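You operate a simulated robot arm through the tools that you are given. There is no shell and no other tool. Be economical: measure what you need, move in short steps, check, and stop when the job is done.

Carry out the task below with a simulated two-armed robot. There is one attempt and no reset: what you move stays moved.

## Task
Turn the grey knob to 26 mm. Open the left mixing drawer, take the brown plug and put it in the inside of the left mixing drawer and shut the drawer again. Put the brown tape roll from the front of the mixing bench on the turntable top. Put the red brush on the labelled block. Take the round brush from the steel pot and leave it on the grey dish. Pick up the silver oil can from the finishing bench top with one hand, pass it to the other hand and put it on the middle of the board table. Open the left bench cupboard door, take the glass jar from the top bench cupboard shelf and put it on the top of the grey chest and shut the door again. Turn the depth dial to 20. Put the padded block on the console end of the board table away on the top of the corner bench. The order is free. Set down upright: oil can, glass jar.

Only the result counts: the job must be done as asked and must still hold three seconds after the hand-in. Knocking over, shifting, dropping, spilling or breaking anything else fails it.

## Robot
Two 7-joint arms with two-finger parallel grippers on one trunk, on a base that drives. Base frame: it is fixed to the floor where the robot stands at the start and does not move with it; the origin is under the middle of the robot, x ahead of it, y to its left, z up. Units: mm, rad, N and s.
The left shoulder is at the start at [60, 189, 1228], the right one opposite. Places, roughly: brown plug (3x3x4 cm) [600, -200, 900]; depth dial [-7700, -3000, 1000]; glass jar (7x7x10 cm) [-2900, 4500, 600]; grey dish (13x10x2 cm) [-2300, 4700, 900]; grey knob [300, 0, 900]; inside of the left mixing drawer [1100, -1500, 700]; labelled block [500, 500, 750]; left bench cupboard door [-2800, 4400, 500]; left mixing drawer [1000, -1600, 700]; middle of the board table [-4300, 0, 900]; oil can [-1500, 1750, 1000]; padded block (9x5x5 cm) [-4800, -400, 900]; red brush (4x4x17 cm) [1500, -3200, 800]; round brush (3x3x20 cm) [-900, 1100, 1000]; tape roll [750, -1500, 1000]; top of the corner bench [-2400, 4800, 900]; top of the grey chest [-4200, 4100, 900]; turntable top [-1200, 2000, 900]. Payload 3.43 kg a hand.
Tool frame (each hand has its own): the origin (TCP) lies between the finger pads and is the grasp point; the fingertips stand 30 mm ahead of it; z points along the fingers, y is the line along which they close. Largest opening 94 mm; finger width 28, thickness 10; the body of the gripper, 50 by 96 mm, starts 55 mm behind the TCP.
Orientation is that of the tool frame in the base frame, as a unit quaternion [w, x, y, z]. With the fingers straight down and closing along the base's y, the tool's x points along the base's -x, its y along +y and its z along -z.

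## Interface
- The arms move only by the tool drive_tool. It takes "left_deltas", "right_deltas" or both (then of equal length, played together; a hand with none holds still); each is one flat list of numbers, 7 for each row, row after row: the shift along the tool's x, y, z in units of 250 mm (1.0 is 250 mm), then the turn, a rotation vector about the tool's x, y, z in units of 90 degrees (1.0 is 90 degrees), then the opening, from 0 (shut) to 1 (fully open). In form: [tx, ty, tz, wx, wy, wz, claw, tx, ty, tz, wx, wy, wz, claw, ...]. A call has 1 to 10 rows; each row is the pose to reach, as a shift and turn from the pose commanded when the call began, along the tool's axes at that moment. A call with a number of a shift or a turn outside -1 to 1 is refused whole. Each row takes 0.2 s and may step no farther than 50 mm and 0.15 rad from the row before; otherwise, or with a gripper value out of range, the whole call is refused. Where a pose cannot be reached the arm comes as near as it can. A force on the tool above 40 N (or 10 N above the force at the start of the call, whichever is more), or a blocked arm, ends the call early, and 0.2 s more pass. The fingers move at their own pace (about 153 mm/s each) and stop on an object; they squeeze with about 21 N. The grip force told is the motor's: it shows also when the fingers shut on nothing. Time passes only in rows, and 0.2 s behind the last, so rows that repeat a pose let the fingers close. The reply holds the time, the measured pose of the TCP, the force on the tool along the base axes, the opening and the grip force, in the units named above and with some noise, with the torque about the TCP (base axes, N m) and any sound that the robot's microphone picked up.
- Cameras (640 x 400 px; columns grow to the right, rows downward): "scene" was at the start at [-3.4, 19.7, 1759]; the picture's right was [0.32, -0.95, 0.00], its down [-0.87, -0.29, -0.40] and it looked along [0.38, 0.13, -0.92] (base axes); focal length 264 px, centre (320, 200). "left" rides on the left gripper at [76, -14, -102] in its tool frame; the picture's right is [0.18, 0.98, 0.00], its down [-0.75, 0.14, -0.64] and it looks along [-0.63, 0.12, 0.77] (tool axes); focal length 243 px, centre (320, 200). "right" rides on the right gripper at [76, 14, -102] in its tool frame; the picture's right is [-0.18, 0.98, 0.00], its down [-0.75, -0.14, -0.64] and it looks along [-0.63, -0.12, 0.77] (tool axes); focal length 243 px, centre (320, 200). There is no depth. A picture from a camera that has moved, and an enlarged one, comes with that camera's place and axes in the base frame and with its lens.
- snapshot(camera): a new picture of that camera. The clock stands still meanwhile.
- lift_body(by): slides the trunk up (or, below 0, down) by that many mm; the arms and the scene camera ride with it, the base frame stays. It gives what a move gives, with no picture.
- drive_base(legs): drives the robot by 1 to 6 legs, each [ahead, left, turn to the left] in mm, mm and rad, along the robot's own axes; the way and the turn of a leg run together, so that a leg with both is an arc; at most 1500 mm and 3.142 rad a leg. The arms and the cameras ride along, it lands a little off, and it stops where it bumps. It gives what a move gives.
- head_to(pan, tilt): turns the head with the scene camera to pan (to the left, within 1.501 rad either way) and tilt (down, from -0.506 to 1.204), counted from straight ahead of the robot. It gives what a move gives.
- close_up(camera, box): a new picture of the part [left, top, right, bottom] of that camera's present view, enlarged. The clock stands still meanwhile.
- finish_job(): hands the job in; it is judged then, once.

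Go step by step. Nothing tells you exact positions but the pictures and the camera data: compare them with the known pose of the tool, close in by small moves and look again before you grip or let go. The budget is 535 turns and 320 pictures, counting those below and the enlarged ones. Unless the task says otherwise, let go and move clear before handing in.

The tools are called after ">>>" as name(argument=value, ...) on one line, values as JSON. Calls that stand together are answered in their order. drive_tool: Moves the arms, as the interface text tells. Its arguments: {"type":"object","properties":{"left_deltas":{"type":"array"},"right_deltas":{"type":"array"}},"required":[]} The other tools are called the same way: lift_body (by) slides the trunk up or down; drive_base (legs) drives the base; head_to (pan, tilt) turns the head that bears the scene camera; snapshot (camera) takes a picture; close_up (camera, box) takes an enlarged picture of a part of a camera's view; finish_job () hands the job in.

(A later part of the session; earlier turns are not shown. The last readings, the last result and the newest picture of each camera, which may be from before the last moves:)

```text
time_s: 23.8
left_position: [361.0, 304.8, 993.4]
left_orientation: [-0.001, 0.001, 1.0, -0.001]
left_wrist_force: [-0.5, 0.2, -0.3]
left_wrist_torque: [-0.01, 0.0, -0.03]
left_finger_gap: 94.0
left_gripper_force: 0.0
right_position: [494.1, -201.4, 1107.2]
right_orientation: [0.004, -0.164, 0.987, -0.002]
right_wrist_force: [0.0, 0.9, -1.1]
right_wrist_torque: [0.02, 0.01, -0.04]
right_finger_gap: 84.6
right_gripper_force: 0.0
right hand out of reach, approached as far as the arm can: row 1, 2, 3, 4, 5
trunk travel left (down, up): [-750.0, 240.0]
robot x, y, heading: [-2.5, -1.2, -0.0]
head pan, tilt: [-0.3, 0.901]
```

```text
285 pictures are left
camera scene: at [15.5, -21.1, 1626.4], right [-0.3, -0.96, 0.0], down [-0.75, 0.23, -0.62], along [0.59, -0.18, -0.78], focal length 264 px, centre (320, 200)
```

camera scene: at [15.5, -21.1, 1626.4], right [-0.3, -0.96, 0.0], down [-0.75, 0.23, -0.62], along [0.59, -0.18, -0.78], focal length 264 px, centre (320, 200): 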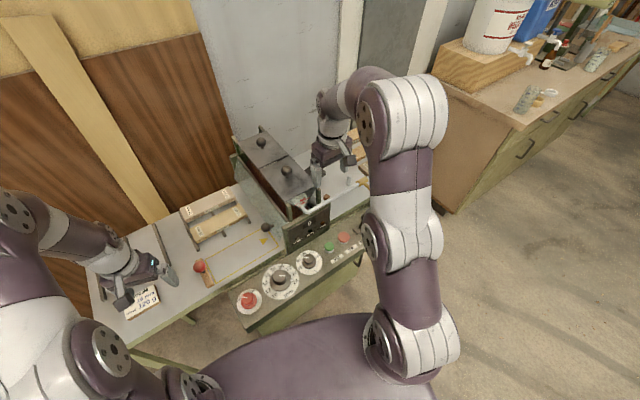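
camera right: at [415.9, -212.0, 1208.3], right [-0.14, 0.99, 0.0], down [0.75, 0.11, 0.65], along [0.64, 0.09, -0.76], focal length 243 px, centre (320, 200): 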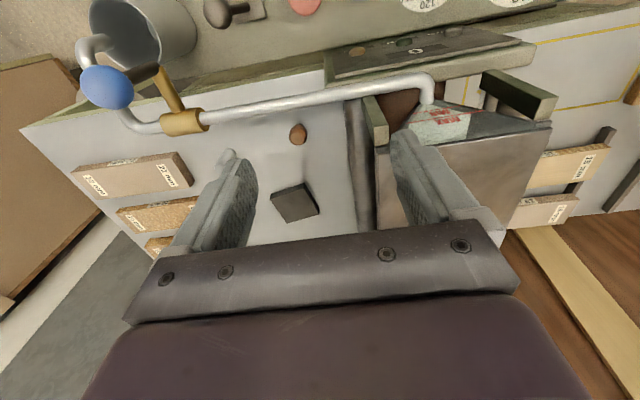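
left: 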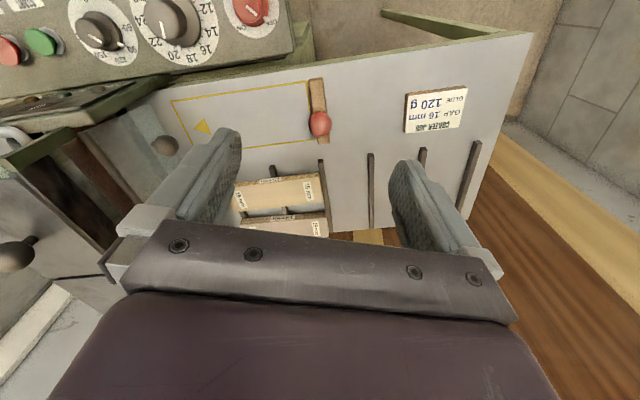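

The plug is clearly visible (brown disc behind the pipe). It is beyond reach from here, so I retract the right hand, raise the left one, square up to the bench (turn left 0.33) and shift to the right.

>>> drive_tool(left_deltas=[0, 0, -0.1, 0, 0, 0, 1, 0, 0, -0.2, 0, 0, 0, 1, 0, 0, -0.3, 0, 0, 0, 1, 0, 0, -0.4, 0, 0, 0, 1], right_deltas=[0.15, 0, -0.05, 0, 0, 0, 0.9, 0.3, 0, -0.1, 0, 0, 0, 0.9, 0.45, 0, -0.15, 0, 0, 0.06, 0.9, 0.6, 0, -0.2, 0, 0, 0.12, 0.9])

>>> drive_base(legs=[[-80, 0, 0], [0, 0, 0.33], [0, -209, 0], [50, 0, 0]])

>>> snapshot(camera="scene")

>>> snapshot(camera="right")

```text
time_s: 24.8
left_position: [358.2, 306.5, 1096.9]
left_orientation: [0.001, 0.001, 1.0, 0.0]
left_wrist_force: [-0.1, 0.5, 0.9]
left_wrist_torque: [-0.02, -0.03, 0.01]
left_finger_gap: 93.7
left_gripper_force: 0.0
right_position: [343.2, -243.6, 1159.4]
right_orientation: [-0.001, -0.07, 0.998, -0.001]
right_wrist_force: [0.1, 1.0, -0.7]
right_wrist_torque: [0.01, -0.02, 0.0]
right_finger_gap: 84.6
right_gripper_force: 0.1
trunk travel left (down, up): [-750.0, 240.0]
robot x, y, heading: [0.0, -0.3, 0.001]
head pan, tilt: [-0.3, 0.901]
```

```text
time_s: 28.7
left_position: [275.7, 219.8, 1096.4]
left_orientation: [0.001, -0.162, 0.987, 0.001]
left_wrist_force: [-0.7, 0.6, -0.2]
left_wrist_torque: [-0.03, -0.03, 0.02]
left_finger_gap: 94.1
left_gripper_force: 0.0
right_position: [438.4, -307.8, 1159.8]
right_orientation: [-0.001, -0.23, 0.973, -0.001]
right_wrist_force: [0.5, -0.3, 0.6]
right_wrist_torque: [-0.02, -0.02, 0.02]
right_finger_gap: 84.8
right_gripper_force: 0.1
trunk travel left (down, up): [-750.0, 240.0]
robot x, y, heading: [32.5, -184.8, 0.323]
head pan, tilt: [-0.3, 0.901]
```

```text
284 pictures are left
camera scene: at [50.0, -203.0, 1626.5], right [0.02, -1.0, 0.0], down [-0.78, -0.02, -0.62], along [0.62, 0.02, -0.78], focal length 264 px, centre (320, 200)
```

scene: 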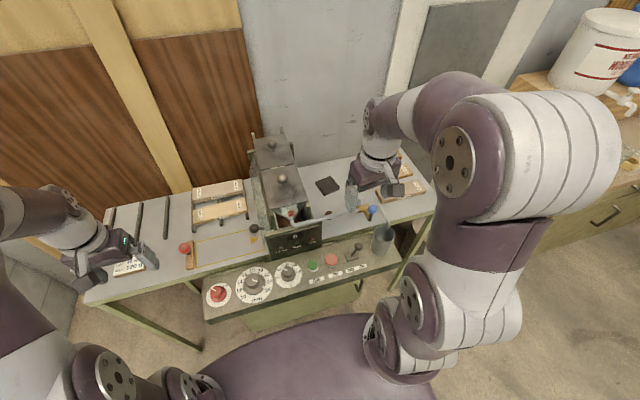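

```text
283 pictures are left
camera right: at [363.1, -327.9, 1261.1], right [-0.28, 0.96, 0.0], down [0.74, 0.21, 0.64], along [0.62, 0.17, -0.77], focal length 243 px, centre (320, 200)
```

right: 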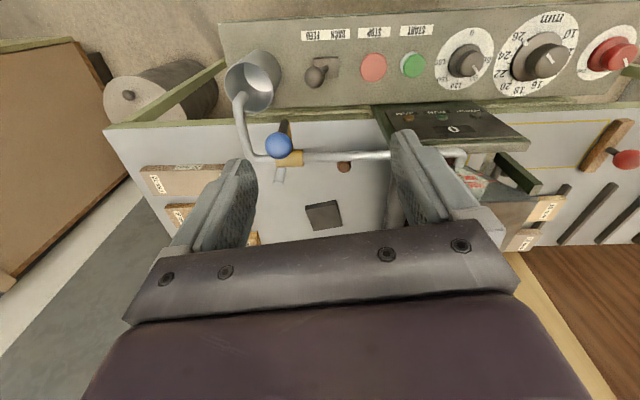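

The plug is at about [583, -222], its table near z 840; the pipe runs 85 mm nearer to me at z ≈ 985. I edge forward a little, then rotate the right gripper so its camera swings to the right, away from the pipe.

>>> drive_base(legs=[[50, 0, 0]])

>>> drive_tool(right_deltas=[0, 0, 0, 0, 0, -0.09, 0.9, 0, 0, 0, 0, 0, -0.18, 0.9, 0, 0, 0, 0, 0, -0.27, 0.9, 0, 0, 0, 0, 0, -0.36, 0.9, 0, 0, 0, 0, 0, -0.45, 0.9, 0, 0, 0, 0, 0, -0.54, 0.9, 0, 0, 0, 0, 0, -0.63, 0.9, 0, 0, 0, 0, 0, -0.72, 0.9, 0, 0, 0, 0, 0, -0.81, 0.9])

```text
time_s: 29.6
left_position: [321.6, 234.9, 1096.2]
left_orientation: [0.002, -0.161, 0.987, 0.0]
left_wrist_force: [-0.4, 0.4, 0.1]
left_wrist_torque: [-0.03, -0.04, 0.01]
left_finger_gap: 93.8
left_gripper_force: 0.0
right_position: [483.0, -291.0, 1160.4]
right_orientation: [0.0, -0.23, 0.973, -0.001]
right_wrist_force: [-0.7, -0.1, -0.5]
right_wrist_torque: [-0.01, -0.02, 0.0]
right_finger_gap: 84.5
right_gripper_force: 0.1
trunk travel left (down, up): [-750.0, 240.0]
robot x, y, heading: [82.2, -167.4, 0.322]
head pan, tilt: [-0.3, 0.901]
```

```text
time_s: 31.6
left_position: [326.0, 235.8, 1095.4]
left_orientation: [0.0, -0.162, 0.987, 0.0]
left_wrist_force: [0.1, -0.3, 0.8]
left_wrist_torque: [-0.01, -0.01, 0.0]
left_finger_gap: 94.2
left_gripper_force: 0.1
right_position: [486.9, -290.7, 1160.6]
right_orientation: [0.002, 0.765, -0.645, -0.001]
right_wrist_force: [-0.3, 0.0, -0.3]
right_wrist_torque: [0.03, -0.02, 0.02]
right_finger_gap: 84.5
right_gripper_force: 0.1
trunk travel left (down, up): [-750.0, 240.0]
robot x, y, heading: [80.6, -170.8, 0.322]
head pan, tilt: [-0.3, 0.901]
```

>>> drive_tool(right_deltas=[-0.04, -0.085, 0.1, 0, 0, 0, 0.75, -0.083, -0.17, 0.22, 0, 0, 0, 0.75, -0.125, -0.255, 0.34, 0, 0, 0, 0.75, -0.166, -0.34, 0.46, 0, 0, 0, 0.75, -0.207, -0.425, 0.54, 0, 0, 0, 0.75])

>>> snapshot(camera="right")

>>> close_up(camera="scene", box=[240, 120, 440, 260])

```text
time_s: 32.8
left_position: [326.6, 235.5, 1094.6]
left_orientation: [0.0, -0.162, 0.987, -0.001]
left_wrist_force: [-0.7, -0.3, 0.3]
left_wrist_torque: [0.03, 0.02, 0.01]
left_finger_gap: 94.1
left_gripper_force: 0.0
right_position: [585.0, -221.5, 1020.1]
right_orientation: [0.002, 0.764, -0.646, 0.0]
right_wrist_force: [-0.6, 0.1, 1.1]
right_wrist_torque: [-0.04, 0.03, 0.01]
right_finger_gap: 70.7
right_gripper_force: 0.1
trunk travel left (down, up): [-750.0, 240.0]
robot x, y, heading: [79.1, -169.3, 0.324]
head pan, tilt: [-0.3, 0.901]
```

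```text
282 pictures are left
camera right: at [583.5, -299.6, 1122.3], right [-1.0, 0.02, 0.0], down [0.02, 0.77, 0.64], along [0.01, 0.64, -0.77], focal length 243 px, centre (320, 200)
```

right: 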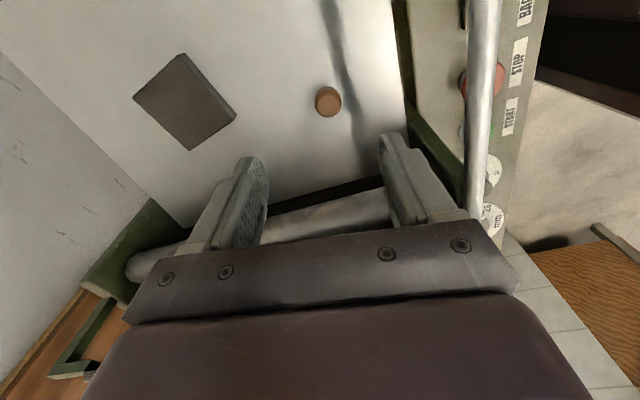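

```text
2.86 times, centred on (340, 190) of scene
camera zoom: at [101.2, -186.0, 1626.4], right [0.02, -1.0, 0.0], down [-0.78, -0.02, -0.62], along [0.62, 0.01, -0.78], focal length 753 px, centre (263, 229)
```

zoom: 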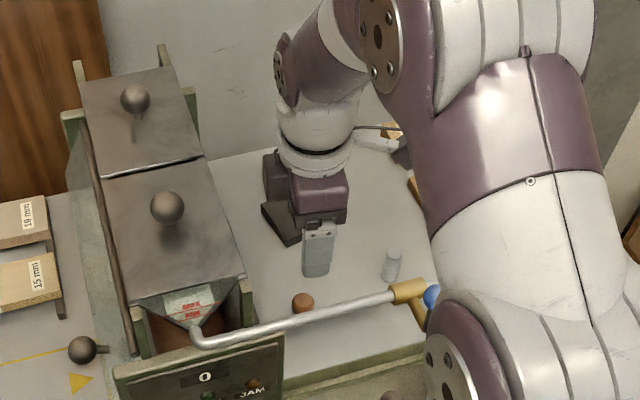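

The plug top is at about [577, -221]; z between 870 and 900. I shift 8 mm and go down part-way, then look.

>>> drive_tool(right_deltas=[-0.005, 0.032, 0.15, 0, 0, 0, 0.75, -0.005, 0.032, 0.28, 0, 0, 0, 0.75, -0.005, 0.032, 0.36, 0, 0, 0, 0.75])

>>> snapshot(camera="right")

>>> close_up(camera="scene", box=[300, 170, 380, 220])

```text
time_s: 33.6
left_position: [325.1, 235.0, 1095.5]
left_orientation: [0.0, -0.16, 0.987, -0.001]
left_wrist_force: [-0.6, 0.3, -0.3]
left_wrist_torque: [0.01, 0.04, 0.01]
left_finger_gap: 94.2
left_gripper_force: 0.0
right_position: [573.8, -221.9, 931.2]
right_orientation: [0.002, 0.764, -0.646, 0.001]
right_wrist_force: [0.1, -0.2, -0.1]
right_wrist_torque: [-0.01, 0.01, 0.03]
right_finger_gap: 70.6
right_gripper_force: 0.0
trunk travel left (down, up): [-750.0, 240.0]
robot x, y, heading: [81.9, -171.7, 0.326]
head pan, tilt: [-0.3, 0.901]
```

```text
280 pictures are left
camera right: at [573.3, -300.0, 1033.7], right [-1.0, 0.02, 0.0], down [0.02, 0.77, 0.64], along [0.01, 0.64, -0.77], focal length 243 px, centre (320, 200)
```

right: 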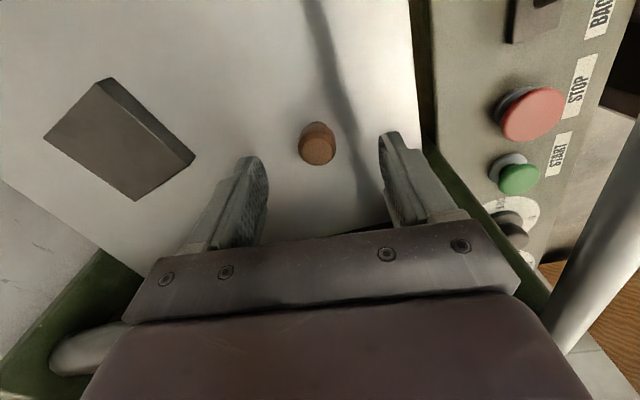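

```text
8.00 times, centred on (340, 195) of scene
camera zoom: at [99.9, -186.7, 1626.4], right [0.02, -1.0, 0.0], down [-0.78, -0.02, -0.62], along [0.62, 0.02, -0.78], focal length 2108 px, centre (160, 240)
```

zoom: 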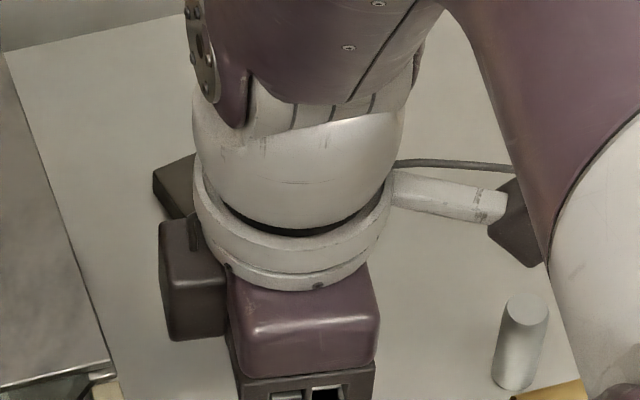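

The plug is centred, top at about z 884. I descend to z 880 and grip.

>>> drive_tool(right_deltas=[0, -0.01, 0.1, 0, 0, 0, 0.75, 0, -0.01, 0.204, 0, 0, 0, 0.75, 0, -0.01, 0.204, 0, 0, 0, 0.2, 0, -0.01, 0.204, 0, 0, 0, 0.15, 0, -0.01, 0.204, 0, 0, 0, 0.15])

>>> snapshot(camera="right")

```text
time_s: 34.2
left_position: [323.8, 234.6, 1095.6]
left_orientation: [0.001, -0.162, 0.987, 0.0]
left_wrist_force: [0.0, 0.5, 0.3]
left_wrist_torque: [0.01, 0.02, 0.0]
left_finger_gap: 94.1
left_gripper_force: 0.0
right_position: [579.2, -221.9, 889.2]
right_orientation: [-0.002, 0.764, -0.645, 0.003]
right_wrist_force: [-11.2, 1.5, 24.1]
right_wrist_torque: [0.27, 0.77, 0.08]
right_finger_gap: 25.1
right_gripper_force: 6.0
trunk travel left (down, up): [-750.0, 240.0]
robot x, y, heading: [84.1, -165.7, 0.33]
head pan, tilt: [-0.3, 0.901]
stopped in row 3 (right hand): the force on the tool passed its limit at 82 N (the readings are from after the stop); the commanded pose is now the measured one
```

```text
278 pictures are left
camera right: at [576.6, -299.2, 992.0], right [-1.0, 0.02, 0.0], down [0.01, 0.77, 0.64], along [0.02, 0.64, -0.77], focal length 243 px, centre (320, 200)
```

right: 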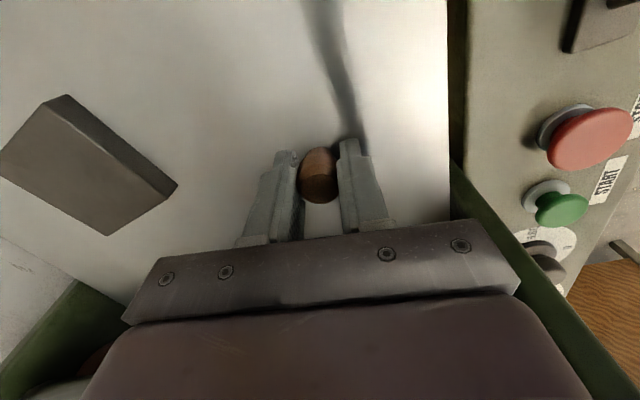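

The tips touched the table (z ≈ 858), and the fingers are around the plug. I ease up 5 mm and close fully.

>>> drive_tool(right_deltas=[0, 0, -0.02, 0, 0, 0, 0.15, 0, 0, -0.02, 0, 0, 0, 0.1, 0, 0, -0.02, 0, 0, 0, 0.1])

>>> drive_tool(right_deltas=[0, 0, -0.16, 0, 0, 0, 0.1, 0, 0, -0.32, 0, 0, 0, 0.1, 0, 0, -0.5, 0, 0, 0, 0.1, 0, 0, -0.68, 0, 0, 0, 0.1, 0, 0, -0.86, 0, 0, 0, 0.1])

>>> snapshot(camera="right")

```text
time_s: 35.0
left_position: [325.5, 234.5, 1095.9]
left_orientation: [0.0, -0.162, 0.987, 0.0]
left_wrist_force: [-0.5, 0.4, 0.1]
left_wrist_torque: [-0.02, -0.03, 0.02]
left_finger_gap: 93.8
left_gripper_force: 0.0
right_position: [582.3, -221.0, 892.7]
right_orientation: [-0.001, 0.763, -0.647, 0.003]
right_wrist_force: [-0.5, 0.3, 0.5]
right_wrist_torque: [0.0, -0.02, -0.03]
right_finger_gap: 24.0
right_gripper_force: 20.8
trunk travel left (down, up): [-750.0, 240.0]
robot x, y, heading: [77.0, -172.6, 0.324]
head pan, tilt: [-0.3, 0.901]
```

```text
time_s: 36.2
left_position: [324.9, 234.7, 1095.8]
left_orientation: [0.0, -0.161, 0.987, 0.0]
left_wrist_force: [-0.1, 0.1, -0.1]
left_wrist_torque: [0.0, -0.02, 0.01]
left_finger_gap: 94.0
left_gripper_force: 0.0
right_position: [578.0, -219.6, 1109.0]
right_orientation: [-0.001, 0.764, -0.646, 0.002]
right_wrist_force: [-0.6, 0.3, 0.3]
right_wrist_torque: [-0.03, 0.0, -0.04]
right_finger_gap: 24.2
right_gripper_force: 21.6
trunk travel left (down, up): [-750.0, 240.0]
robot x, y, heading: [81.0, -170.0, 0.318]
head pan, tilt: [-0.3, 0.901]
```

```text
277 pictures are left
camera right: at [577.0, -296.8, 1211.3], right [-1.0, 0.02, -0.01], down [0.01, 0.77, 0.64], along [0.02, 0.64, -0.77], focal length 243 px, centre (320, 200)
```

right: 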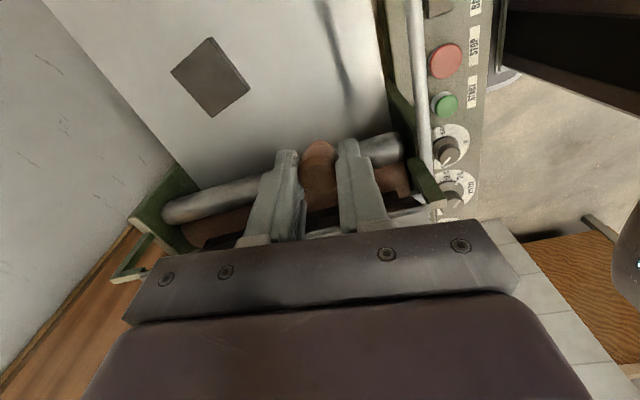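

Plug held. I retract the hand and look at the mixing bench to the right.

>>> drive_tool(right_deltas=[0, 0.1, -0.15, 0, 0, 0, 0.1, 0, 0.28, -0.2, 0, 0, 0, 0.1, 0, 0.46, -0.2, 0, 0, 0, 0.1, 0.05, 0.64, -0.2, 0, 0, 0, 0.1, 0.1, 0.8, -0.2, 0, 0, 0, 0.1])

>>> head_to(pan=-1.2, tilt=0.45)

>>> snapshot(camera="scene")

```text
time_s: 37.4
left_position: [323.8, 233.7, 1096.6]
left_orientation: [0.001, -0.162, 0.987, 0.0]
left_wrist_force: [-0.1, -0.6, 0.6]
left_wrist_torque: [0.02, 0.0, 0.0]
left_finger_gap: 94.2
left_gripper_force: 0.0
right_position: [384.0, -275.9, 1156.1]
right_orientation: [-0.002, 0.764, -0.646, 0.003]
right_wrist_force: [-0.5, -0.2, 0.1]
right_wrist_torque: [0.01, -0.04, -0.01]
right_finger_gap: 23.8
right_gripper_force: 20.7
trunk travel left (down, up): [-750.0, 240.0]
robot x, y, heading: [81.6, -170.7, 0.327]
head pan, tilt: [-0.3, 0.901]
```

```text
time_s: 38.6
left_position: [326.2, 235.8, 1094.7]
left_orientation: [0.0, -0.161, 0.987, 0.001]
left_wrist_force: [0.3, -0.3, -0.2]
left_wrist_torque: [0.0, 0.0, 0.02]
left_finger_gap: 93.9
left_gripper_force: 0.1
right_position: [384.9, -276.1, 1155.2]
right_orientation: [-0.001, 0.763, -0.646, 0.002]
right_wrist_force: [0.7, 0.0, 0.6]
right_wrist_torque: [-0.01, 0.02, 0.0]
right_finger_gap: 23.9
right_gripper_force: 20.7
trunk travel left (down, up): [-750.0, 240.0]
robot x, y, heading: [81.9, -168.2, 0.327]
head pan, tilt: [-1.201, 0.45]
```

```text
276 pictures are left
camera scene: at [83.5, -259.0, 1664.7], right [-0.77, -0.64, 0.0], down [-0.28, 0.33, -0.9], along [0.58, -0.69, -0.44], focal length 264 px, centre (320, 200)
```

scene: 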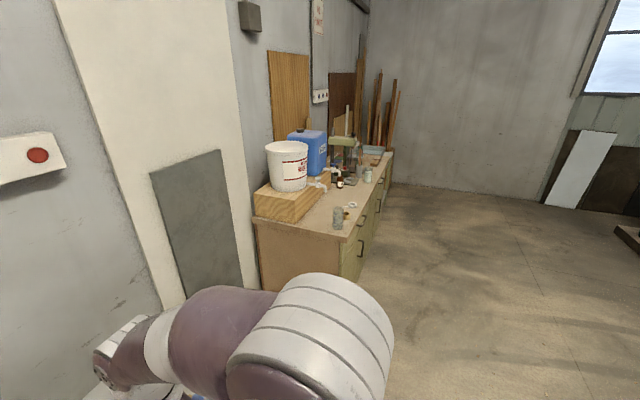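

The mixing bench stands along the same wall direction, front edge at u≈280 in wall axes. I back off 150 and slide right 1450 to stand before it.

>>> drive_base(legs=[[-170, 0, 0], [0, -1450, 0]])

>>> head_to(pan=0, tilt=0.8)

>>> snapshot(camera="scene")

```text
time_s: 47.0
left_position: [634.3, -1194.7, 1096.2]
left_orientation: [0.0, -0.168, 0.986, 0.001]
left_wrist_force: [-0.7, 0.0, -0.1]
left_wrist_torque: [-0.01, 0.01, 0.02]
left_finger_gap: 94.2
left_gripper_force: 0.1
right_position: [699.4, -1706.2, 1155.6]
right_orientation: [-0.001, 0.767, -0.641, 0.002]
right_wrist_force: [-1.3, 0.4, -0.2]
right_wrist_torque: [0.05, 0.06, 0.01]
right_finger_gap: 23.7
right_gripper_force: 20.7
trunk travel left (down, up): [-750.0, 240.0]
robot x, y, heading: [392.1, -1602.1, 0.339]
head pan, tilt: [-1.201, 0.45]
```

```text
time_s: 48.4
left_position: [631.6, -1194.6, 1095.3]
left_orientation: [0.0, -0.168, 0.986, 0.0]
left_wrist_force: [0.6, 0.1, 0.1]
left_wrist_torque: [0.03, -0.01, 0.01]
left_finger_gap: 94.0
left_gripper_force: 0.0
right_position: [699.1, -1705.5, 1156.2]
right_orientation: [-0.002, 0.767, -0.641, 0.002]
right_wrist_force: [0.5, 0.7, 1.2]
right_wrist_torque: [0.01, 0.0, -0.01]
right_finger_gap: 23.9
right_gripper_force: 21.1
trunk travel left (down, up): [-750.0, 240.0]
robot x, y, heading: [392.8, -1599.8, 0.336]
head pan, tilt: [0.0, 0.799]
```

```text
275 pictures are left
camera scene: at [413.0, -1595.4, 1634.3], right [0.33, -0.94, 0.0], down [-0.68, -0.24, -0.7], along [0.66, 0.23, -0.72], focal length 264 px, centre (320, 200)
```

scene: 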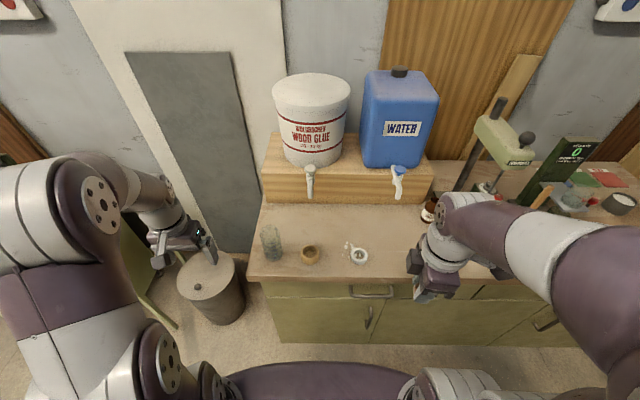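

>>> close_up(camera="scene", box=[240, 200, 440, 340])

>>> snapshot(camera="left")

>>> snapshot(camera="right")

```text
2.86 times, centred on (340, 270) of scene
camera zoom: at [413.0, -1595.4, 1634.3], right [0.33, -0.94, 0.0], down [-0.68, -0.24, -0.7], along [0.66, 0.23, -0.72], focal length 753 px, centre (263, 0)
```

zoom: 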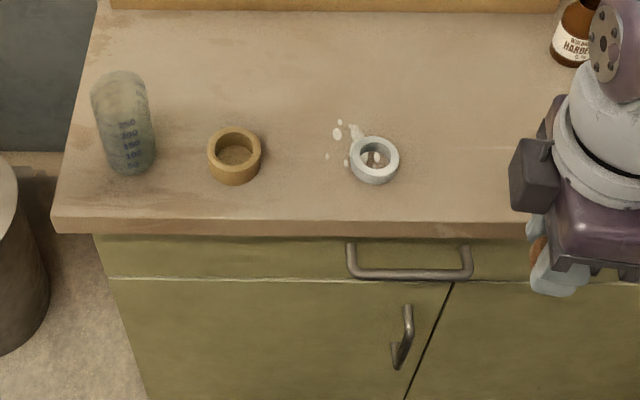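

```text
273 pictures are left
camera left: at [565.0, -1233.0, 1198.5], right [-0.5, 0.87, 0.0], down [0.67, 0.38, 0.64], along [0.56, 0.32, -0.77], focal length 243 px, centre (320, 200)
```

left: 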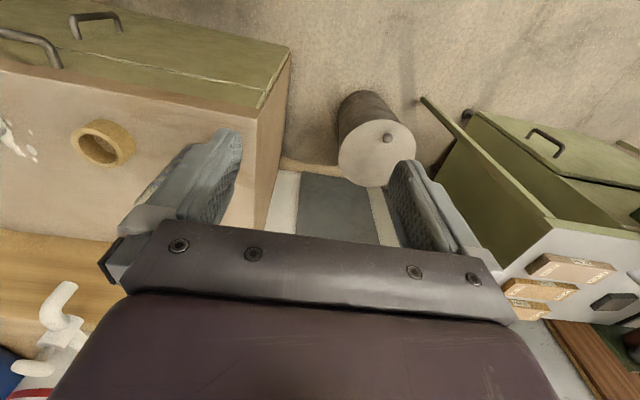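

```text
272 pictures are left
camera right: at [698.1, -1783.2, 1258.0], right [-1.0, 0.01, -0.01], down [0.0, 0.77, 0.64], along [0.01, 0.64, -0.77], focal length 243 px, centre (320, 200)
```

right: 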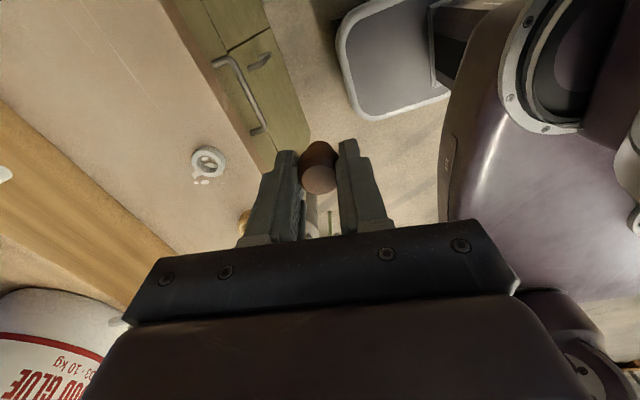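

The brown ring (tape roll) is at about [843, -1411, 900]; the left drawer has a U-handle near [824, -1629, 805]. I back off, shift right, lower the trunk, and then turn the left gripper to point forward with vertical closing.

>>> drive_base(legs=[[-150, 0, 0], [0, -300, 0]])

>>> lift_body(by=-200)

>>> drive_tool(left_deltas=[0, 0, 0, 0, 0, 0.09, 0.6, 0, 0, 0, 0, 0, 0.18, 0.6, 0, 0, 0, 0, 0, 0.27, 0.6, 0, 0, 0, 0, 0, 0.36, 0.6, 0, 0, 0, 0, 0, 0.45, 0.6, 0, 0, 0, 0, 0, 0.54, 0.6, 0, 0, 0, 0, 0, 0.63, 0.6, 0, 0, 0, 0, 0, 0.72, 0.6, 0, 0, 0, 0, 0, 0.81, 0.6, 0, 0, 0, 0, 0, 0.9, 0.6])

```text
time_s: 51.3
left_position: [585.2, -1515.2, 1094.1]
left_orientation: [0.0, -0.17, 0.985, 0.0]
left_wrist_force: [0.2, -0.3, -0.2]
left_wrist_torque: [0.0, 0.0, 0.01]
left_finger_gap: 93.8
left_gripper_force: 0.0
right_position: [653.3, -2025.4, 1156.1]
right_orientation: [-0.001, 0.769, -0.639, 0.001]
right_wrist_force: [0.2, -0.2, -0.8]
right_wrist_torque: [-0.02, 0.01, -0.01]
right_finger_gap: 24.0
right_gripper_force: 21.2
trunk travel left (down, up): [-750.0, 240.0]
robot x, y, heading: [347.7, -1921.8, 0.341]
head pan, tilt: [0.0, 0.799]
```

```text
time_s: 53.5
left_position: [585.3, -1515.5, 895.8]
left_orientation: [0.0, -0.17, 0.985, 0.0]
left_wrist_force: [-0.6, -0.8, -0.9]
left_wrist_torque: [-0.01, 0.03, 0.03]
left_finger_gap: 94.0
left_gripper_force: 0.0
right_position: [654.1, -2025.6, 957.2]
right_orientation: [-0.001, 0.769, -0.639, 0.002]
right_wrist_force: [0.4, 1.7, -0.3]
right_wrist_torque: [0.0, 0.04, 0.03]
right_finger_gap: 23.8
right_gripper_force: 20.7
trunk travel left (down, up): [-550.0, 440.0]
robot x, y, heading: [345.3, -1927.0, 0.343]
head pan, tilt: [0.0, 0.799]
```

```text
time_s: 55.7
left_position: [584.2, -1515.0, 895.8]
left_orientation: [0.0, 0.511, 0.859, 0.0]
left_wrist_force: [0.6, -0.2, -1.3]
left_wrist_torque: [-0.03, -0.01, -0.01]
left_finger_gap: 56.2
left_gripper_force: 0.1
right_position: [654.7, -2026.6, 957.1]
right_orientation: [-0.001, 0.769, -0.639, 0.001]
right_wrist_force: [0.4, 0.0, 0.3]
right_wrist_torque: [0.0, 0.0, 0.03]
right_finger_gap: 24.0
right_gripper_force: 21.3
trunk travel left (down, up): [-550.0, 440.0]
robot x, y, heading: [346.0, -1924.5, 0.346]
head pan, tilt: [0.0, 0.799]
```

>>> drive_tool(left_deltas=[0, 0.12, 0, 0, 0, 0.05, 0.6, 0, 0.24, 0, 0, 0, 0.1, 0.6, 0, 0.36, 0, 0, 0, 0.1, 0.6])

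>>> drive_tool(left_deltas=[0, 0, 0, -0.09, 0, 0, 0.6, 0, 0, 0, -0.18, 0, 0, 0.6, 0, 0, 0, -0.27, 0, 0, 0.6, 0, 0, 0, -0.36, 0, 0, 0.6, 0, 0, 0, -0.45, 0, 0, 0.6, 0, 0, 0, -0.54, 0, 0, 0.6, 0, 0, 0, -0.63, 0, 0, 0.6, 0, 0, 0, -0.72, 0, 0, 0.6, 0, 0, 0, -0.81, 0, 0, 0.6, 0, 0, 0, -0.9, 0, 0, 0.6])

>>> snapshot(camera="scene")

```text
time_s: 56.5
left_position: [666.6, -1469.8, 895.3]
left_orientation: [0.0, 0.577, 0.817, -0.001]
left_wrist_force: [0.2, -0.4, -0.2]
left_wrist_torque: [-0.02, 0.01, -0.02]
left_finger_gap: 56.3
left_gripper_force: 0.0
right_position: [654.4, -2024.5, 956.5]
right_orientation: [0.001, 0.768, -0.64, 0.001]
right_wrist_force: [-0.4, 0.2, -0.3]
right_wrist_torque: [-0.01, 0.02, 0.02]
right_finger_gap: 24.0
right_gripper_force: 21.3
trunk travel left (down, up): [-550.0, 440.0]
robot x, y, heading: [347.9, -1927.8, 0.342]
head pan, tilt: [0.0, 0.799]
```

```text
time_s: 58.7
left_position: [781.3, -1369.1, 1066.8]
left_orientation: [0.357, 0.445, 0.654, 0.497]
left_wrist_force: [0.0, -0.1, 0.4]
left_wrist_torque: [0.0, 0.01, -0.02]
left_finger_gap: 56.7
left_gripper_force: 0.1
left hand out of reach, approached as far as the arm can: row 5, 6, 7, 8, 9, 10
right_position: [653.2, -2026.5, 955.6]
right_orientation: [-0.002, 0.769, -0.639, 0.002]
right_wrist_force: [0.0, 0.0, -0.7]
right_wrist_torque: [0.01, -0.02, 0.01]
right_finger_gap: 23.9
right_gripper_force: 21.4
trunk travel left (down, up): [-550.0, 440.0]
robot x, y, heading: [345.6, -1924.4, 0.344]
head pan, tilt: [0.0, 0.799]
```

```text
271 pictures are left
camera scene: at [366.7, -1918.2, 1434.3], right [0.34, -0.94, 0.0], down [-0.68, -0.24, -0.7], along [0.66, 0.23, -0.72], focal length 264 px, centre (320, 200)
```

scene: 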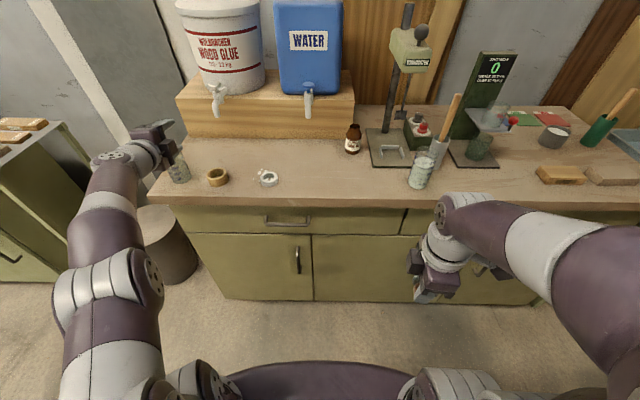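

The left arm swung out to satisfy the horizontal orientation but touched nothing; its tool now points nearly horizontally forward with vertical closing. I back the base away before bringing the hand to the handle's height.

>>> drive_base(legs=[[-250, 0, 0]])

>>> drive_tool(left_deltas=[-0.1, -0.15, 0, 0, 0, 0, 0.6, -0.2, -0.3, 0, 0, 0, 0, 0.6, -0.3, -0.45, 0, 0, 0, 0, 0.6, -0.4, -0.6, 0, 0, 0, 0, 0.6, -0.5, -0.75, 0, 0, 0, 0, 0.6])

>>> snapshot(camera="scene")

```text
time_s: 60.5
left_position: [546.4, -1454.0, 1065.5]
left_orientation: [0.358, 0.445, 0.654, 0.496]
left_wrist_force: [0.1, 0.9, -0.4]
left_wrist_torque: [-0.01, 0.02, -0.02]
left_finger_gap: 56.6
left_gripper_force: 0.1
right_position: [415.3, -2111.4, 956.6]
right_orientation: [-0.001, 0.768, -0.641, 0.002]
right_wrist_force: [-1.3, -0.6, -0.1]
right_wrist_torque: [0.03, -0.01, 0.01]
right_finger_gap: 23.7
right_gripper_force: 20.8
trunk travel left (down, up): [-550.0, 440.0]
robot x, y, heading: [111.0, -2008.3, 0.34]
head pan, tilt: [0.0, 0.799]
```

```text
time_s: 61.7
left_position: [623.2, -1557.0, 1025.9]
left_orientation: [0.346, 0.451, 0.668, 0.481]
left_wrist_force: [-0.1, 0.0, 0.5]
left_wrist_torque: [-0.03, -0.01, 0.02]
left_finger_gap: 56.6
left_gripper_force: 0.1
left hand out of reach, approached as far as the arm can: row 1, 2, 3, 4, 5
right_position: [418.3, -2111.1, 956.2]
right_orientation: [-0.001, 0.767, -0.641, 0.003]
right_wrist_force: [0.3, 0.4, -0.5]
right_wrist_torque: [0.04, 0.0, 0.0]
right_finger_gap: 24.0
right_gripper_force: 21.1
trunk travel left (down, up): [-550.0, 440.0]
robot x, y, heading: [106.0, -2007.5, 0.342]
head pan, tilt: [0.0, 0.799]
```

```text
270 pictures are left
camera scene: at [130.3, -2001.2, 1434.3], right [0.33, -0.94, 0.0], down [-0.68, -0.24, -0.7], along [0.66, 0.23, -0.72], focal length 264 px, centre (320, 200)
```

scene: 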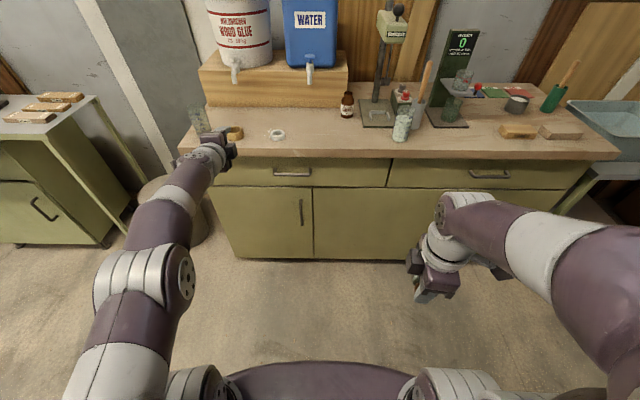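

With a horizontal tool the arm wants to stand about 150 mm above its shoulder and 640 ahead, so I shift the base right 135 and lower the trunk 220, bringing the hand to handle height.

>>> drive_base(legs=[[0, -135, 0]])

>>> lift_body(by=-215)

>>> snapshot(camera="left")

>>> snapshot(camera="scene")

```text
time_s: 63.0
left_position: [668.6, -1685.8, 1026.4]
left_orientation: [0.344, 0.452, 0.668, 0.481]
left_wrist_force: [1.1, -0.6, 0.3]
left_wrist_torque: [0.02, 0.03, 0.04]
left_finger_gap: 56.4
left_gripper_force: 0.2
right_position: [462.0, -2239.7, 955.8]
right_orientation: [-0.003, 0.768, -0.64, 0.001]
right_wrist_force: [-0.1, -0.4, -0.1]
right_wrist_torque: [0.03, 0.01, 0.0]
right_finger_gap: 23.8
right_gripper_force: 21.2
trunk travel left (down, up): [-550.0, 440.0]
robot x, y, heading: [156.4, -2137.4, 0.338]
head pan, tilt: [0.0, 0.799]
```

```text
time_s: 65.3
left_position: [668.1, -1684.7, 810.5]
left_orientation: [0.345, 0.451, 0.668, 0.481]
left_wrist_force: [-0.3, 0.5, -1.0]
left_wrist_torque: [-0.01, 0.0, -0.05]
left_finger_gap: 56.6
left_gripper_force: 0.1
right_position: [462.3, -2238.7, 741.3]
right_orientation: [-0.002, 0.768, -0.64, 0.003]
right_wrist_force: [0.0, 0.2, -0.3]
right_wrist_torque: [0.0, -0.03, -0.03]
right_finger_gap: 23.7
right_gripper_force: 20.9
trunk travel left (down, up): [-335.0, 655.0]
robot x, y, heading: [156.2, -2139.1, 0.341]
head pan, tilt: [0.0, 0.799]
```

```text
269 pictures are left
camera left: at [544.6, -1649.0, 826.4], right [0.2, 0.3, 0.93], down [-0.27, -0.9, 0.35], along [0.94, -0.32, -0.1], focal length 243 px, centre (320, 200)
```

left: 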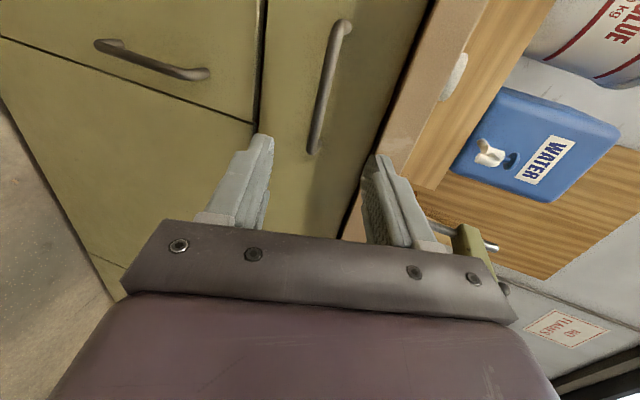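

```text
268 pictures are left
camera scene: at [175.4, -2129.4, 1219.4], right [0.33, -0.94, 0.0], down [-0.68, -0.24, -0.7], along [0.66, 0.23, -0.72], focal length 264 px, centre (320, 200)
```

scene: 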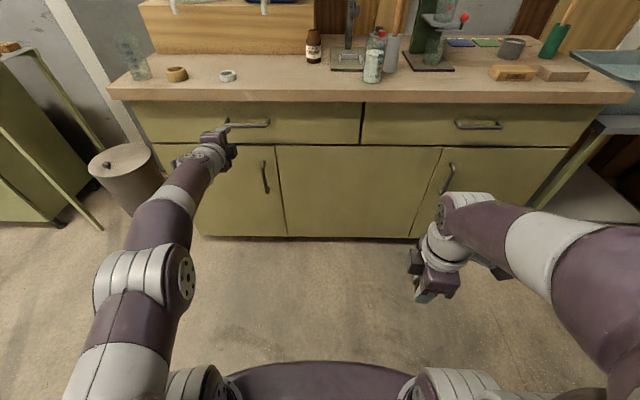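

The handle shows in both views; I estimate [872, -1619, ~755]. I advance 110 mm and look again.

>>> drive_base(legs=[[110, 0, 0]])

>>> snapshot(camera="left")

>>> snapshot(camera="scene")

```text
time_s: 66.5
left_position: [774.0, -1650.6, 810.3]
left_orientation: [0.347, 0.453, 0.667, 0.48]
left_wrist_force: [0.6, 0.4, -0.2]
left_wrist_torque: [-0.01, 0.02, 0.04]
left_finger_gap: 56.3
left_gripper_force: 0.1
right_position: [565.4, -2204.1, 741.1]
right_orientation: [-0.001, 0.767, -0.642, 0.002]
right_wrist_force: [0.0, 0.2, 0.2]
right_wrist_torque: [-0.01, 0.0, 0.03]
right_finger_gap: 23.8
right_gripper_force: 21.1
trunk travel left (down, up): [-335.0, 655.0]
robot x, y, heading: [258.3, -2102.0, 0.331]
head pan, tilt: [0.0, 0.799]
```

```text
267 pictures are left
camera left: at [651.5, -1614.4, 825.7], right [0.2, 0.3, 0.93], down [-0.27, -0.9, 0.35], along [0.94, -0.33, -0.1], focal length 243 px, centre (320, 200)
```

left: 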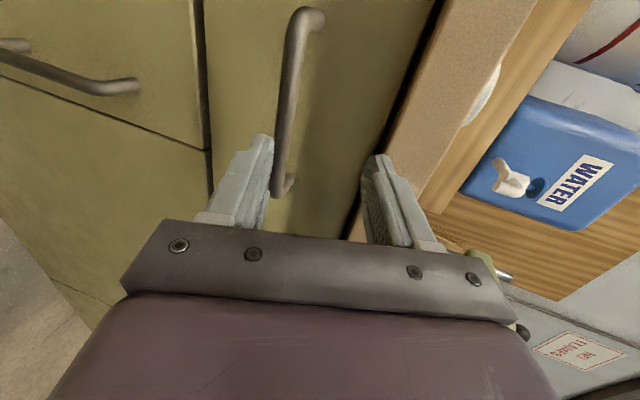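

```text
266 pictures are left
camera scene: at [280.3, -2092.8, 1219.3], right [0.33, -0.94, 0.0], down [-0.68, -0.24, -0.7], along [0.66, 0.23, -0.72], focal length 264 px, centre (320, 200)
```

scene: 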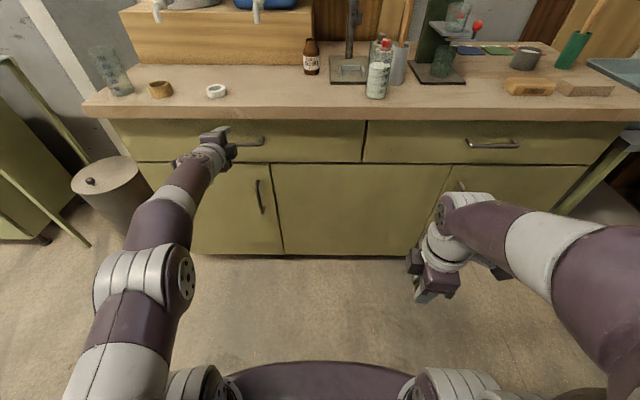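

The handle's centre comes out at about [855, -1630, 761]: 80 mm ahead and 49 mm below the grasp point. I lower the trunk by 47 and advance 45, then check.

>>> lift_body(by=-47)

>>> drive_base(legs=[[40, -6, 0]])

>>> snapshot(camera="left")

```text
time_s: 67.4
left_position: [773.9, -1651.9, 763.9]
left_orientation: [0.347, 0.453, 0.666, 0.48]
left_wrist_force: [-0.4, -0.4, -0.2]
left_wrist_torque: [0.03, 0.02, -0.02]
left_finger_gap: 56.3
left_gripper_force: 0.2
right_position: [566.1, -2203.5, 694.6]
right_orientation: [-0.001, 0.767, -0.642, 0.002]
right_wrist_force: [0.8, 0.9, -0.1]
right_wrist_torque: [-0.01, -0.01, -0.02]
right_finger_gap: 23.9
right_gripper_force: 20.3
trunk travel left (down, up): [-288.0, 702.0]
robot x, y, heading: [260.0, -2100.2, 0.331]
head pan, tilt: [0.0, 0.799]
```

```text
time_s: 68.3
left_position: [813.3, -1643.8, 763.2]
left_orientation: [0.347, 0.453, 0.667, 0.479]
left_wrist_force: [-0.2, -0.4, -0.2]
left_wrist_torque: [0.0, 0.0, 0.02]
left_finger_gap: 56.4
left_gripper_force: 0.1
right_position: [604.7, -2196.8, 693.7]
right_orientation: [-0.002, 0.766, -0.642, 0.002]
right_wrist_force: [-0.7, 0.1, 0.1]
right_wrist_torque: [0.0, 0.02, -0.01]
right_finger_gap: 23.8
right_gripper_force: 21.4
trunk travel left (down, up): [-288.0, 702.0]
robot x, y, heading: [296.5, -2096.9, 0.336]
head pan, tilt: [0.0, 0.799]
```

```text
265 pictures are left
camera left: at [690.4, -1607.0, 778.8], right [0.2, 0.3, 0.93], down [-0.27, -0.9, 0.35], along [0.94, -0.33, -0.1], focal length 243 px, centre (320, 200)
```

left: 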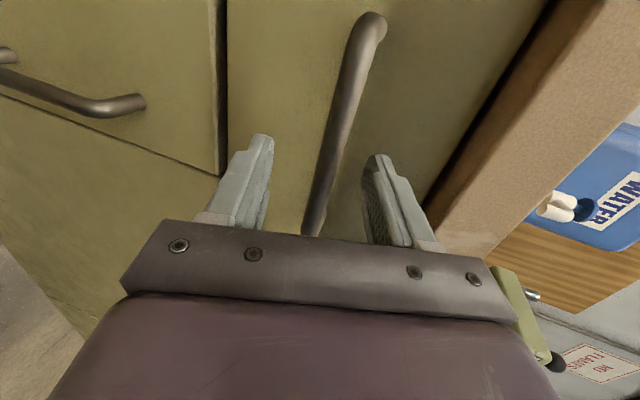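

The bar lies between the fingers. I advance 33 mm and close.

>>> drive_base(legs=[[32, 0, 0]])

>>> snapshot(camera="left")

```text
time_s: 69.2
left_position: [836.9, -1635.1, 763.8]
left_orientation: [0.347, 0.453, 0.667, 0.479]
left_wrist_force: [-10.2, -6.5, -3.2]
left_wrist_torque: [0.18, -0.21, -0.22]
left_finger_gap: 53.4
left_gripper_force: 0.0
right_position: [628.7, -2188.3, 694.3]
right_orientation: [-0.001, 0.767, -0.641, 0.001]
right_wrist_force: [-0.2, -0.2, 0.0]
right_wrist_torque: [0.0, 0.02, 0.01]
right_finger_gap: 23.6
right_gripper_force: 21.1
trunk travel left (down, up): [-288.0, 702.0]
robot x, y, heading: [323.4, -2086.0, 0.338]
head pan, tilt: [0.0, 0.799]
stopped in leg 1: the force on the tool passed its limit at 116 N (the readings are from after the stop); the commanded pose is now the measured one
```

```text
264 pictures are left
camera left: at [713.5, -1598.6, 779.7], right [0.2, 0.3, 0.93], down [-0.28, -0.9, 0.35], along [0.94, -0.33, -0.1], focal length 243 px, centre (320, 200)
```

left: 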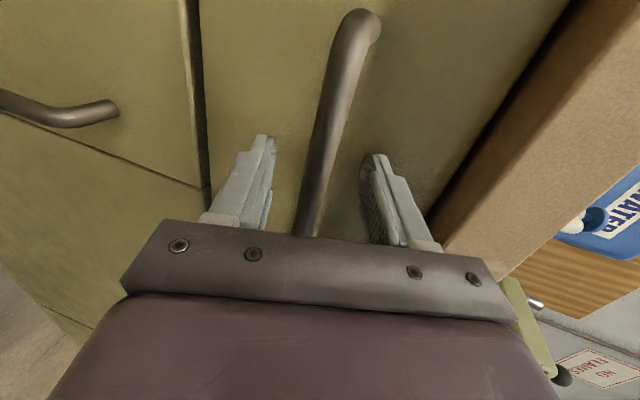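

The tips touched the drawer front, so the bar is between the pads. I back off 5 mm and close.

>>> drive_tool(left_deltas=[0, 0, -0.02, 0, 0, 0, 0.55, 0, 0, -0.02, 0, 0, 0, 0.05, 0, 0, -0.02, 0, 0, 0, 0.05, 0, 0, -0.02, 0, 0, 0, 0.05])

>>> snapshot(camera="left")

```text
time_s: 70.2
left_position: [838.5, -1634.7, 762.0]
left_orientation: [0.345, 0.455, 0.668, 0.478]
left_wrist_force: [-18.1, -9.3, -18.9]
left_wrist_torque: [1.14, 0.42, 0.0]
left_finger_gap: 17.8
left_gripper_force: 45.3
left hand out of reach, approached as far as the arm can: row 1, 2, 3, 4
right_position: [630.2, -2188.6, 693.8]
right_orientation: [-0.001, 0.767, -0.642, 0.002]
right_wrist_force: [-0.3, 0.8, -0.1]
right_wrist_torque: [0.03, 0.03, 0.03]
right_finger_gap: 23.8
right_gripper_force: 21.3
trunk travel left (down, up): [-288.0, 702.0]
robot x, y, heading: [323.2, -2084.6, 0.331]
head pan, tilt: [0.0, 0.799]
```

```text
263 pictures are left
camera left: at [713.9, -1598.2, 777.4], right [0.21, 0.3, 0.93], down [-0.27, -0.9, 0.35], along [0.94, -0.33, -0.1], focal length 243 px, centre (320, 200)
```

left: 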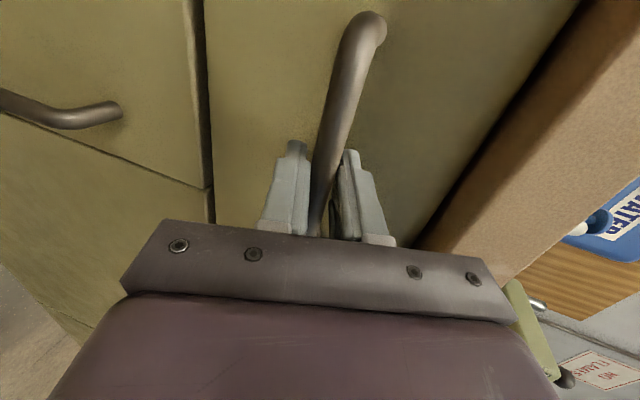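

The handle is gripped (18 mm). I pull by backing the base.

>>> drive_base(legs=[[-100, 0, 0]])

>>> snapshot(camera="scene")

```text
time_s: 71.3
left_position: [746.2, -1665.5, 762.0]
left_orientation: [0.347, 0.453, 0.667, 0.479]
left_wrist_force: [0.5, -5.3, -23.1]
left_wrist_torque: [0.7, 0.37, -0.59]
left_finger_gap: 18.1
left_gripper_force: 46.1
right_position: [540.2, -2218.6, 693.7]
right_orientation: [0.0, 0.769, -0.64, 0.001]
right_wrist_force: [-0.7, -1.2, -0.5]
right_wrist_torque: [0.01, 0.0, 0.04]
right_finger_gap: 23.7
right_gripper_force: 20.6
trunk travel left (down, up): [-288.0, 702.0]
robot x, y, heading: [233.9, -2119.9, 0.343]
head pan, tilt: [0.0, 0.799]
```

```text
262 pictures are left
camera scene: at [254.4, -2108.1, 1172.2], right [0.33, -0.94, 0.0], down [-0.68, -0.24, -0.7], along [0.66, 0.23, -0.72], focal length 264 px, centre (320, 200)
```

scene: 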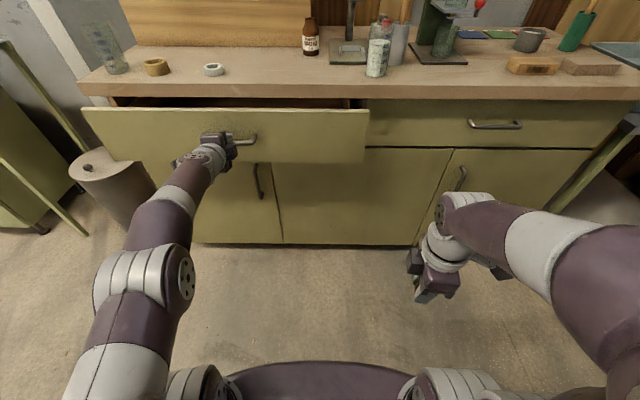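

>>> drive_base(legs=[[-110, 0, 0]])

>>> drive_tool(left_deltas=[0, 0, 0, 0, 0, 0, 0.6, 0, 0, 0, 0, 0, 0, 0.6, 0, 0, 0, 0, 0, 0, 0.6])

>>> snapshot(camera="left")

```text
time_s: 72.5
left_position: [641.0, -1700.3, 760.0]
left_orientation: [0.345, 0.452, 0.668, 0.48]
left_wrist_force: [-3.0, 7.1, -9.5]
left_wrist_torque: [0.94, 0.34, -0.12]
left_finger_gap: 18.0
left_gripper_force: 44.9
right_position: [435.6, -2253.9, 693.4]
right_orientation: [-0.001, 0.769, -0.64, 0.002]
right_wrist_force: [0.5, -0.3, -0.8]
right_wrist_torque: [-0.01, 0.01, -0.05]
right_finger_gap: 24.2
right_gripper_force: 20.6
trunk travel left (down, up): [-288.0, 702.0]
robot x, y, heading: [128.9, -2156.2, 0.339]
head pan, tilt: [0.0, 0.799]
```

```text
time_s: 73.3
left_position: [640.4, -1701.7, 762.7]
left_orientation: [0.345, 0.452, 0.668, 0.48]
left_wrist_force: [-0.5, -0.7, 0.1]
left_wrist_torque: [-0.03, 0.0, -0.01]
left_finger_gap: 56.3
left_gripper_force: 0.2
right_position: [435.4, -2255.7, 693.7]
right_orientation: [0.0, 0.769, -0.639, 0.001]
right_wrist_force: [-0.6, -0.4, -0.5]
right_wrist_torque: [0.01, -0.03, -0.03]
right_finger_gap: 23.8
right_gripper_force: 21.3
trunk travel left (down, up): [-288.0, 702.0]
robot x, y, heading: [126.1, -2151.3, 0.341]
head pan, tilt: [0.0, 0.799]
```

```text
261 pictures are left
camera left: at [517.0, -1665.1, 778.0], right [0.2, 0.3, 0.93], down [-0.27, -0.9, 0.35], along [0.94, -0.32, -0.1], focal length 243 px, centre (320, 200)
```

left: 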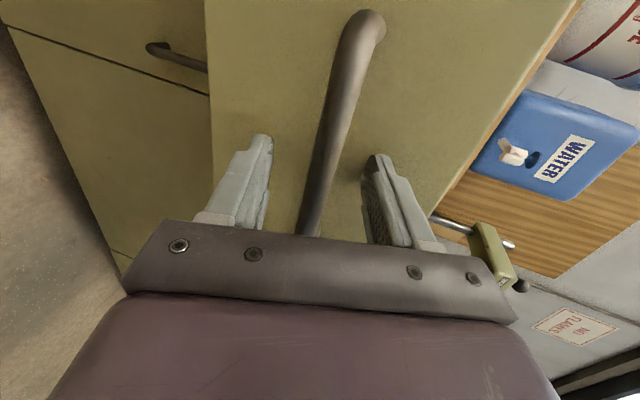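

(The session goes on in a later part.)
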